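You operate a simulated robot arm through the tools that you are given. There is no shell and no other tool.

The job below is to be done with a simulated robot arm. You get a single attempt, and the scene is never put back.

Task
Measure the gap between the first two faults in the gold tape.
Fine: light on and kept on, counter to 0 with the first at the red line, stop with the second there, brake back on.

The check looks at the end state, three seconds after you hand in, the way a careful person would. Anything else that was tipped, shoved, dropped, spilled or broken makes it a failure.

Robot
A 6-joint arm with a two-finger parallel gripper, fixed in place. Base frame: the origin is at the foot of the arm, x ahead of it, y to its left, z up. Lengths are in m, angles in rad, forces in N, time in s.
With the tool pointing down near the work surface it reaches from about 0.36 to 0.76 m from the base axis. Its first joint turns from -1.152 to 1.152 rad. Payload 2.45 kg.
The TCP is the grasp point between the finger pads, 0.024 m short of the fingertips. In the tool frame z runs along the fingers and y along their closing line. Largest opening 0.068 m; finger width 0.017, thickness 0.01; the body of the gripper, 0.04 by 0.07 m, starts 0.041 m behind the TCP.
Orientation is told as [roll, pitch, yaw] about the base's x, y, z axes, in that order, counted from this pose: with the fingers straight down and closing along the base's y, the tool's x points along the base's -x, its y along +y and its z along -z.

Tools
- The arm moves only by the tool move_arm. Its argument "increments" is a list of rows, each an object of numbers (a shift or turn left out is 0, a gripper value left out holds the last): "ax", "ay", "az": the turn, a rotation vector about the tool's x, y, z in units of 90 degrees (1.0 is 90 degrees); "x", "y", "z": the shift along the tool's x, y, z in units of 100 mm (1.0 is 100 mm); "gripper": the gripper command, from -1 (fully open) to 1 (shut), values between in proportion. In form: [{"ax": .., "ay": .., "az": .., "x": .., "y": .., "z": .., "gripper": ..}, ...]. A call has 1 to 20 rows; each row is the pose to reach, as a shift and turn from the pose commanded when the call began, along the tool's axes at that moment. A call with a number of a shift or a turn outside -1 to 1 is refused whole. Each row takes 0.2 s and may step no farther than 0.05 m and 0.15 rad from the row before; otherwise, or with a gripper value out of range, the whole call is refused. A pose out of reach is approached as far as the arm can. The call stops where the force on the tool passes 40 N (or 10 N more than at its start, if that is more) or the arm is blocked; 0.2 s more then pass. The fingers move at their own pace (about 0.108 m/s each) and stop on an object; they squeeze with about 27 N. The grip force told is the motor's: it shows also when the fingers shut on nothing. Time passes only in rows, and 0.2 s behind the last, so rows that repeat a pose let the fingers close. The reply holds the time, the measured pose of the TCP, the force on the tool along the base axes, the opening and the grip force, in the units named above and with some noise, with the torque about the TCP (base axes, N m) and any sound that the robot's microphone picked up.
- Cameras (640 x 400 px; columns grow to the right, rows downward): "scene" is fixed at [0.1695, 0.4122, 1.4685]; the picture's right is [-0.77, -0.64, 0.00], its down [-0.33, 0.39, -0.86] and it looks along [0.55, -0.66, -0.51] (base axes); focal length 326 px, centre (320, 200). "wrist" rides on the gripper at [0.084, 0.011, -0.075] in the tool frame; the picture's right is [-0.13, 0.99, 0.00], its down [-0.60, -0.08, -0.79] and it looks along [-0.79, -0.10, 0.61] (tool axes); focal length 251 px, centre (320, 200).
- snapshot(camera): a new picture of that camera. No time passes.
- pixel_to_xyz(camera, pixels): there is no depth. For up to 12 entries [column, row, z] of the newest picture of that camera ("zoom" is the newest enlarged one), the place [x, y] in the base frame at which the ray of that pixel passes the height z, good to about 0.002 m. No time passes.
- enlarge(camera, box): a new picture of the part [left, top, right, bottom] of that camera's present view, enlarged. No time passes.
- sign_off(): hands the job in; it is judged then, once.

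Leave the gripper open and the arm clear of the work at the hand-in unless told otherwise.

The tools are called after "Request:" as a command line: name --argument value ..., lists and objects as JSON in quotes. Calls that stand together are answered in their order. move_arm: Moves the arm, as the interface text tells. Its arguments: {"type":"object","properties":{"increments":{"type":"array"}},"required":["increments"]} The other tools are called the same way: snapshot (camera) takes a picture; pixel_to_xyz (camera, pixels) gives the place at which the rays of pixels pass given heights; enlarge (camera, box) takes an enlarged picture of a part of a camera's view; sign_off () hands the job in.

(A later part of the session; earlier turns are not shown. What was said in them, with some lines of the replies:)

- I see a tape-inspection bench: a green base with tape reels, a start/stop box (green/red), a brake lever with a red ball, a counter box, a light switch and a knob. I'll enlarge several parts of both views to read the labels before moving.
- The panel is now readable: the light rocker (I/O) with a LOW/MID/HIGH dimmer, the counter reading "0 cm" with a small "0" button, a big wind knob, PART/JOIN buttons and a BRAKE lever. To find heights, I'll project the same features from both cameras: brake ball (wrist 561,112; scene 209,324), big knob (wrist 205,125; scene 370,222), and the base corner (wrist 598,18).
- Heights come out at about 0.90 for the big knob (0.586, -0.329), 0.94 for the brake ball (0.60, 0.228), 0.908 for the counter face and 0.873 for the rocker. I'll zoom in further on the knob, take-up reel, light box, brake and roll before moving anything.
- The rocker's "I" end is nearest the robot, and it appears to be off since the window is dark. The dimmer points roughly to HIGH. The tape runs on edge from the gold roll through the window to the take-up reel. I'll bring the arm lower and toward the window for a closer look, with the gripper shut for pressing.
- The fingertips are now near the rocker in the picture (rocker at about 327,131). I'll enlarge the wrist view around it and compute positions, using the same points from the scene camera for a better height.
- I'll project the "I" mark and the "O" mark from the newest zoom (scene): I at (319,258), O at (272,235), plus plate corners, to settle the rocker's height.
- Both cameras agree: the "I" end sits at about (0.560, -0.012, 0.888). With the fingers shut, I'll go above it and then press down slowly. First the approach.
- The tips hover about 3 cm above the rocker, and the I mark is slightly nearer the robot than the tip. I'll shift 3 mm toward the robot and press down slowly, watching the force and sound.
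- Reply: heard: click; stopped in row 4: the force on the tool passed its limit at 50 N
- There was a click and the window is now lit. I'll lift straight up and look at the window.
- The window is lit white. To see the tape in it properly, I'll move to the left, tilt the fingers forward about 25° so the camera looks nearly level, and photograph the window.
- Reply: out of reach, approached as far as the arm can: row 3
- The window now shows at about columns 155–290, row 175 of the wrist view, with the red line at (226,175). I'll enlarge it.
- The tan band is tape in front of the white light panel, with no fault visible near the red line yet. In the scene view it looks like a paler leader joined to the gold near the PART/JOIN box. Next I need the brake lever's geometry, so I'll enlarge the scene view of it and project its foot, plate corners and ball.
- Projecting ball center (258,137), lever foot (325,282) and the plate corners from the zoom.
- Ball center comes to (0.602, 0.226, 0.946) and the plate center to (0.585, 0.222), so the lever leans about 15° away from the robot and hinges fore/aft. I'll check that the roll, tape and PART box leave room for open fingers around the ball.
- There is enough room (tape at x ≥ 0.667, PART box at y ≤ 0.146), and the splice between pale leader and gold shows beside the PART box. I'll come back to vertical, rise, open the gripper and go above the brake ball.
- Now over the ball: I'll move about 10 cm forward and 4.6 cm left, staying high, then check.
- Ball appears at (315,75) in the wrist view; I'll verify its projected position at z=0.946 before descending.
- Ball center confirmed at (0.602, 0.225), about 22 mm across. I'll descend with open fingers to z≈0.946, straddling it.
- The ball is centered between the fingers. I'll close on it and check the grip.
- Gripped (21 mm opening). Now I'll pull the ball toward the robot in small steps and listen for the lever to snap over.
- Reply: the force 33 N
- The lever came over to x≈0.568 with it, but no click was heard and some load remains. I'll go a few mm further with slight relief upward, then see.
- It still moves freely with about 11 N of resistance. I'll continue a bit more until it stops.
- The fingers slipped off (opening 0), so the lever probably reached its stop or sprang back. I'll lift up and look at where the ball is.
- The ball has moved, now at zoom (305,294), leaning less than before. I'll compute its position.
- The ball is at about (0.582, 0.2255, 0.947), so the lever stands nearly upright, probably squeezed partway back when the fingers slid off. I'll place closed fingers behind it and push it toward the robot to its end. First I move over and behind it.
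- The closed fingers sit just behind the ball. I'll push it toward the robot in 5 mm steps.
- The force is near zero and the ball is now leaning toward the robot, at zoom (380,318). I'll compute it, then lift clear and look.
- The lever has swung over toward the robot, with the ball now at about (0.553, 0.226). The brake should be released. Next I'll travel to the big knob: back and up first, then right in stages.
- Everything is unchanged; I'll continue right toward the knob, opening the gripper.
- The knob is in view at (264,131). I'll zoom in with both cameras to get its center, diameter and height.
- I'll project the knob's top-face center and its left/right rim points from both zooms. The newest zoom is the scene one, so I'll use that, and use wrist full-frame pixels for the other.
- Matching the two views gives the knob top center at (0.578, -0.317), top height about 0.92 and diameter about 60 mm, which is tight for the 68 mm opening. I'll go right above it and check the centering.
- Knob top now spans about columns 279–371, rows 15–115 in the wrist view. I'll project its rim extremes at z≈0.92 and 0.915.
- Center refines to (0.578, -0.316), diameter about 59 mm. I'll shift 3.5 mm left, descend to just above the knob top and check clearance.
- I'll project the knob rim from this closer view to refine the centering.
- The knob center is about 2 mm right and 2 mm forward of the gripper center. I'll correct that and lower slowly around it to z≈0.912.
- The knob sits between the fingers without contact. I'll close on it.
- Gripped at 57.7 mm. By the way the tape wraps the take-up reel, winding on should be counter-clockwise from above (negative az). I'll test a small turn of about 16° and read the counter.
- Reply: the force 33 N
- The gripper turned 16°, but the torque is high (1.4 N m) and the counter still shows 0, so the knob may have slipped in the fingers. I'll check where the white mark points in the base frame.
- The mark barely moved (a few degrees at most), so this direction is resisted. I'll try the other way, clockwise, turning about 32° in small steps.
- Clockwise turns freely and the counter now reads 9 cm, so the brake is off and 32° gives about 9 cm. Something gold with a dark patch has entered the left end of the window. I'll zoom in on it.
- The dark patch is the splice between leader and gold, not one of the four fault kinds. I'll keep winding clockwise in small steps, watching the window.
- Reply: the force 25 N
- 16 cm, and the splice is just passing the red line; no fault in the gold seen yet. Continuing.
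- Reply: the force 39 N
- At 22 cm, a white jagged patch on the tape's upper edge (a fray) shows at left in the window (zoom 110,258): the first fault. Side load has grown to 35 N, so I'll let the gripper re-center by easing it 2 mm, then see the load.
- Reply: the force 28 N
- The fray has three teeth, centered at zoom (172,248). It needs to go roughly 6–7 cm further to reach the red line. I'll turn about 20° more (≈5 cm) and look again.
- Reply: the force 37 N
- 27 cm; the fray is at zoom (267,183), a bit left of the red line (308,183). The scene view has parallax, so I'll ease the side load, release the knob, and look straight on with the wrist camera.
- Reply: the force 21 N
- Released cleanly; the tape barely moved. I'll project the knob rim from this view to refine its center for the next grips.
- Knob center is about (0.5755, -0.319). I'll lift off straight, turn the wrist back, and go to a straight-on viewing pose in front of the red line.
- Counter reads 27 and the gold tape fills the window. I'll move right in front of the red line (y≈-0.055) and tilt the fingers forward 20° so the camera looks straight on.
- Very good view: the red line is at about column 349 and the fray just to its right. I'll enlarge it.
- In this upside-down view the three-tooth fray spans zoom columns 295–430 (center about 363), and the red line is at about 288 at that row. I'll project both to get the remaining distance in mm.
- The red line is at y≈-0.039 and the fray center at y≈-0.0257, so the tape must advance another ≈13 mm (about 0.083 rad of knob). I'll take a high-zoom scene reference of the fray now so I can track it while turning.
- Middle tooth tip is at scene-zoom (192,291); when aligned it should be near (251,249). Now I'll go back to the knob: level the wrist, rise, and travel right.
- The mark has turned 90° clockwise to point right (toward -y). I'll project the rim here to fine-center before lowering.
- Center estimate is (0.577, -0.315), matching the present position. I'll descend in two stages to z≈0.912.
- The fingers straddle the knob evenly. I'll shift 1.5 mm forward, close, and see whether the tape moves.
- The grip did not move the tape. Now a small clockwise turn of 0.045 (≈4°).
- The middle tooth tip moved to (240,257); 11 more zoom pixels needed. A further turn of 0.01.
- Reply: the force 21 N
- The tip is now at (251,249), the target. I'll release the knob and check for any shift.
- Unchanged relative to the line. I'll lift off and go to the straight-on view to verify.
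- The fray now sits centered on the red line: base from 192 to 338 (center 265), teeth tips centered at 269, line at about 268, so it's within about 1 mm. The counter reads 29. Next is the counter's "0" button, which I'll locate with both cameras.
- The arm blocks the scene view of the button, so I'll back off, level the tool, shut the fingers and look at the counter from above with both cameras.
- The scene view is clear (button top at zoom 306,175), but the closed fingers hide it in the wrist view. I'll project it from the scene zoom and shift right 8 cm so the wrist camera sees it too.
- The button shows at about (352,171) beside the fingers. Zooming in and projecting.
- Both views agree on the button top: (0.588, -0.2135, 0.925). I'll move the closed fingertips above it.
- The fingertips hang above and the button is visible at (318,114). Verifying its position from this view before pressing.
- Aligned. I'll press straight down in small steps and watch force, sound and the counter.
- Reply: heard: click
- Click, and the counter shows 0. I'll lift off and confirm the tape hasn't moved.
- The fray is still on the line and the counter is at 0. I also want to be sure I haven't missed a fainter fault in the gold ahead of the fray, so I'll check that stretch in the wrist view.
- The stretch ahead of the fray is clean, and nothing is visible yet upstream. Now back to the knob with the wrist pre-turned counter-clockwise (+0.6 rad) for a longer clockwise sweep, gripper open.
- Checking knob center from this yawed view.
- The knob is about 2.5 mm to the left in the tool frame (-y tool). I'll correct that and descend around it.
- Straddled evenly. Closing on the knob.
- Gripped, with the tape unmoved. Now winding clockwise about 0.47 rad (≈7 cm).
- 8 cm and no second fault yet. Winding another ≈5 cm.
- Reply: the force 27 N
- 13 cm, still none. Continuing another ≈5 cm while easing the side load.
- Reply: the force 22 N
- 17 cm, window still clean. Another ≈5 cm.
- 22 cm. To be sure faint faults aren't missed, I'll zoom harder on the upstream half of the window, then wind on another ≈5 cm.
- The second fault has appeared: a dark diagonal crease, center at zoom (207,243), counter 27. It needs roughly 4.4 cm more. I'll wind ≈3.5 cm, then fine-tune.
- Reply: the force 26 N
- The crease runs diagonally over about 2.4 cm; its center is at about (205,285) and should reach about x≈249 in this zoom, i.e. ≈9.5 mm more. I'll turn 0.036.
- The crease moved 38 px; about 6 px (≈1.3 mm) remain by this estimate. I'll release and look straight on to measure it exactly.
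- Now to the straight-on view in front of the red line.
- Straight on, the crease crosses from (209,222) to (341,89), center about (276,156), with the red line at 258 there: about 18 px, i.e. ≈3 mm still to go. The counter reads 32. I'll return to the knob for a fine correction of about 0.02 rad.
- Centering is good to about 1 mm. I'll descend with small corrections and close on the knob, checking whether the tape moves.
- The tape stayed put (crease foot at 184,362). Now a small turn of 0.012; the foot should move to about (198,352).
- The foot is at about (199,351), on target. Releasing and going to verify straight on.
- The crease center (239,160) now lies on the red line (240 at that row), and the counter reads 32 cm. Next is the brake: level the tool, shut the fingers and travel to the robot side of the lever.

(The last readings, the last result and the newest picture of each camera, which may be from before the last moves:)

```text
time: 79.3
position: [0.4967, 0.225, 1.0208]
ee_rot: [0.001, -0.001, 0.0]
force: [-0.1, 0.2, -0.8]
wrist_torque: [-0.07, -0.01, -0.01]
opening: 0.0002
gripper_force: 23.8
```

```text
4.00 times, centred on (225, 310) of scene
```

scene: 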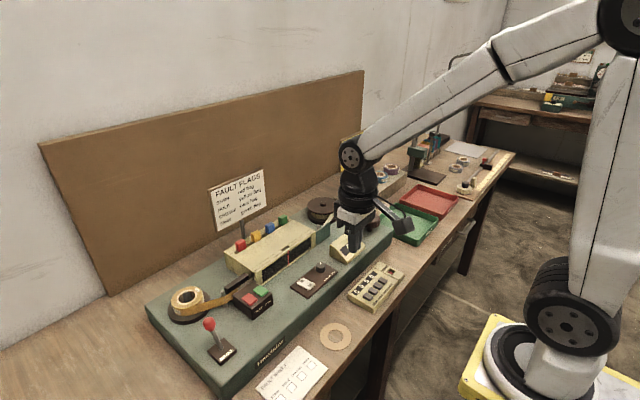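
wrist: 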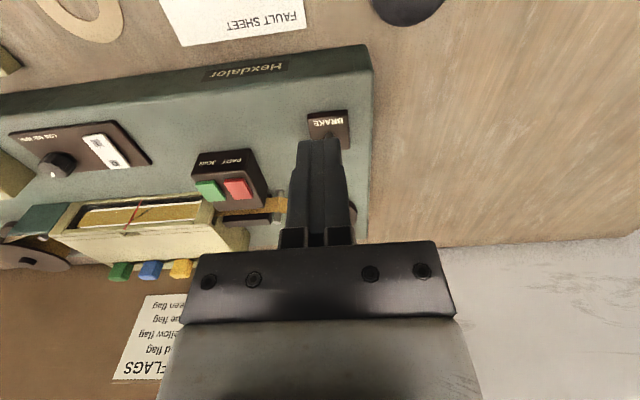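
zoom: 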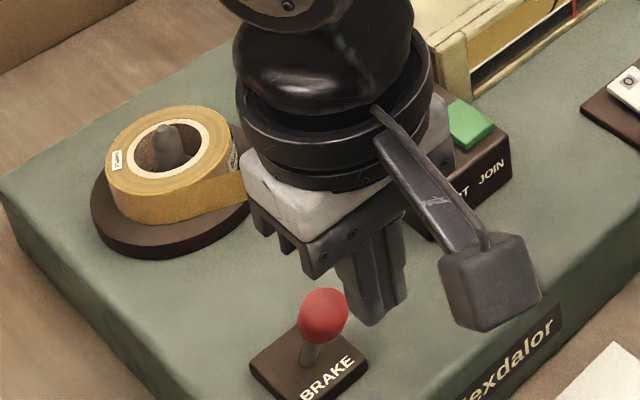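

The ball is still at about (0.553, 0.226). I'll descend on the robot side of it to z≈0.942, then push it away from the robot in small steps.

Request:
move_arm --increments '[{"z": 0.3, "y": 0.01}, {"z": 0.6, "y": 0.01}, {"z": 0.79, "y": 0.01}]'

Request:
move_arm --increments '[{"x": -0.25}, {"x": -0.35}, {"x": -0.42}, {"x": -0.48}, {"x": -0.54}, {"x": -0.6}, {"x": -0.66}, {"x": -0.72}, {"x": -0.78}, {"x": -0.82}]'

Request:
enlarge --camera "scene" --box '[160, 260, 290, 360]'

```text
time: 80.1
position: [0.4993, 0.2255, 0.9426]
ee_rot: [0.0, -0.001, 0.002]
force: [0.3, -0.5, -0.8]
wrist_torque: [-0.01, 0.03, 0.02]
opening: 0.0
gripper_force: 23.5
```

```text
time: 82.5
position: [0.5751, 0.2269, 0.9404]
ee_rot: [-0.005, 0.015, 0.001]
force: [-11.2, -2.1, 10.1]
wrist_torque: [-0.1, 0.18, 0.03]
opening: 0.0
gripper_force: 24.1
stopped in row 10: the force on the tool passed its limit at 42 N (the readings are from after the stop); the commanded pose is now the measured one
```

```text
4.00 times, centred on (225, 310) of scene
```

zoom: 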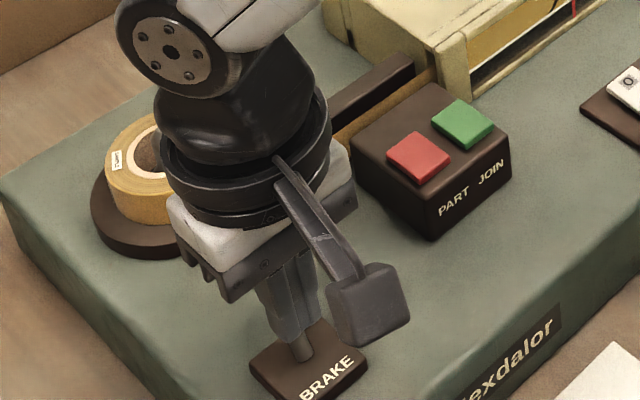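

The push stopped at 42 N with the lever past upright, likely at its stop. I'll back off and look at the lever.

Request:
move_arm --increments '[{"x": 0.2}, {"x": 0.5, "z": -0.1}, {"x": 0.8, "z": -0.5}, {"x": 0.9, "z": -0.9}]'

Request:
enlarge --camera "scene" --box '[180, 300, 260, 370]'

Request:
enlarge --camera "scene" --box '[274, 244, 306, 264]'

```text
time: 83.5
position: [0.4859, 0.2268, 1.0317]
ee_rot: [-0.004, 0.014, -0.001]
force: [0.3, 0.1, 0.1]
wrist_torque: [0.03, 0.02, -0.01]
opening: 0.0
gripper_force: 23.2
```

```text
5.71 times, centred on (220, 335) of scene
```

zoom: 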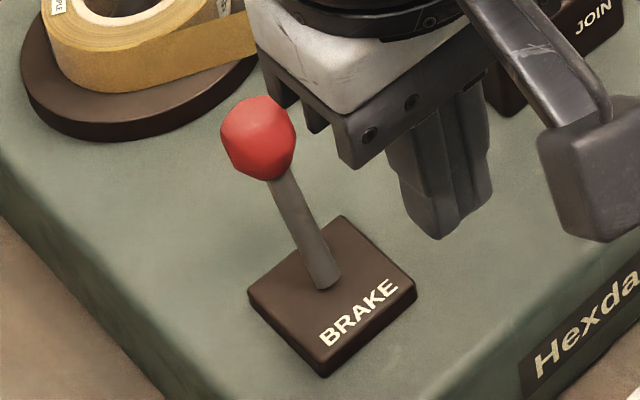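

```text
16.00 times, centred on (290, 254) of scene
```

zoom: 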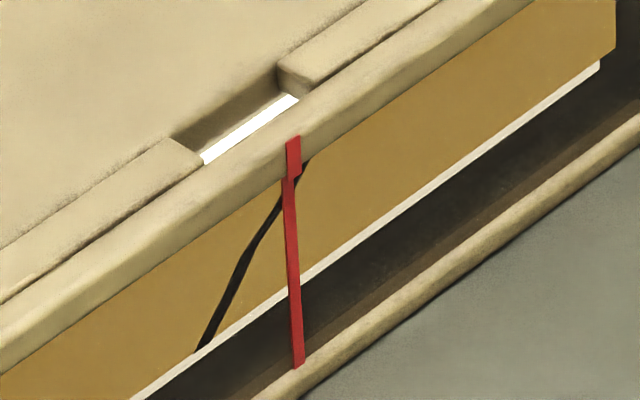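

The lever is back exactly where it stood at the start (ball at zoom 258,137), and the crease is still on the line. I'll open the gripper and move the arm back up clear of the work, then do a final check.

Request:
move_arm --increments '[{"x": 0.2, "y": -0.3, "z": -0.3, "gripper": -1}, {"x": 0.4, "y": -0.6, "z": -0.6}, {"x": 0.55, "y": -0.9, "z": -0.9}, {"x": 0.55, "y": -1.0, "z": -1.0}]'

Request:
move_arm --increments '[{"y": -0.4, "z": -0.2}, {"y": -0.8, "z": -0.4}, {"y": -1.0, "z": -0.6}]'

Request:
move_arm --increments '[{"y": -0.4}, {"y": -0.8}, {"y": -1.0}]'

Request:
snapshot --camera "scene"

Request:
snapshot --camera "wrist"

Request:
enlarge --camera "scene" --box '[140, 160, 420, 380]'

Request:
enlarge --camera "scene" --box '[274, 244, 306, 264]'

```text
time: 84.5
position: [0.4339, 0.1259, 1.1336]
ee_rot: [-0.002, 0.014, 0.004]
force: [0.2, 0.7, 0.6]
wrist_torque: [0.0, -0.02, 0.03]
opening: 0.068
gripper_force: 0.0
```

```text
time: 85.3
position: [0.4349, 0.0255, 1.1953]
ee_rot: [-0.002, 0.012, 0.002]
force: [-1.4, 0.1, -0.3]
wrist_torque: [0.0, 0.03, -0.02]
opening: 0.068
gripper_force: 0.1
```

```text
time: 86.1
position: [0.4348, -0.0763, 1.1936]
ee_rot: [-0.002, 0.014, 0.003]
force: [0.0, 1.1, -0.6]
wrist_torque: [-0.02, -0.02, 0.0]
opening: 0.0681
gripper_force: 0.1
```

```text
taken
```

scene: 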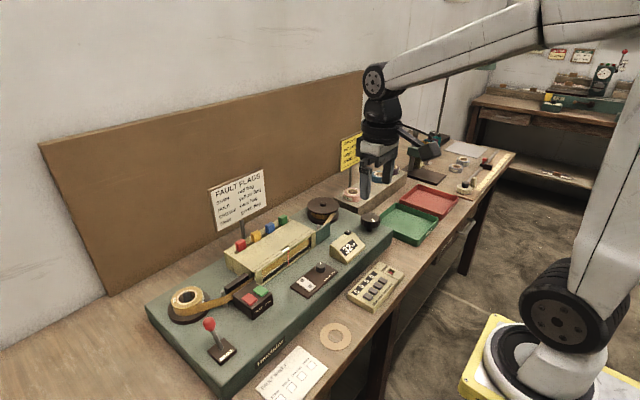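

```text
taken
```

wrist: 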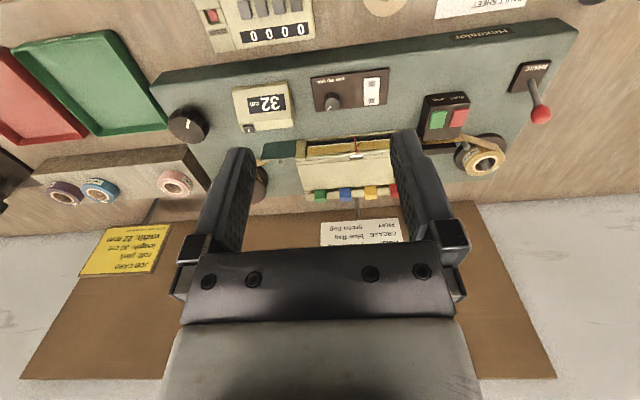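

```text
1.82 times, centred on (280, 270) of scene
```

zoom: 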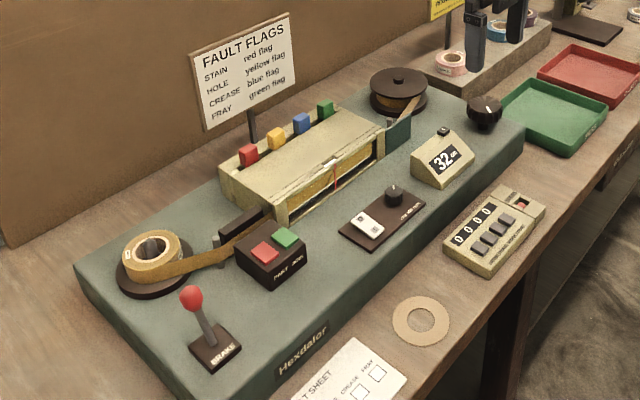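

```text
16.00 times, centred on (290, 254) of scene
```

zoom: 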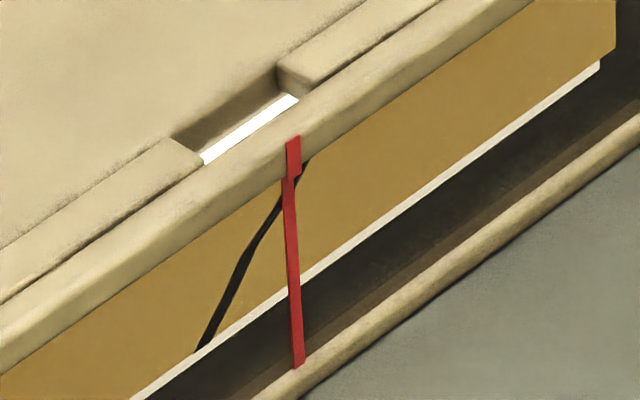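

The end state checks out:
- **Light:** on.
- **Counter:** 32 cm, zeroed with the first fault (the fray) at the red line.
- **Second fault:** the crease is at the red line, and the tape has not moved since.
- **Brake:** the lever is back where it started.
- **Everything else:** nothing else has moved, the gripper is open, and the arm is up clear of the work.

I'm handing in now.

Request:
sign_off

```text
The job is handed in.
```

I measured the gap between the first two faults in the gold tape: the counter reads **32 cm**. The job is handed in, but I haven't seen the result of the check.

- **Light:** I switched it on at the start and it stayed on.
- **First fault:** this is a fray on the tape's edge. I set it on the red line to within about 1 mm, then zeroed the counter. I didn't count the dark splice where the pale leader joins the gold, because it isn't one of the listed fault types.
- **Second fault:** this is a diagonal crease, and I stopped with its middle on the red line. I saw no other faults between the two.
- **Brake:** the lever is back where it stood at the start, and the tape didn't move when I pushed it back. I took that position to be "on" because the tape wound freely with the lever the other way. I didn't test it by trying the knob.

While I was releasing the brake, the fingers slipped off the lever once. I pushed it the rest of the way, and nothing else was touched. The gripper is open and the arm is clear of the work.
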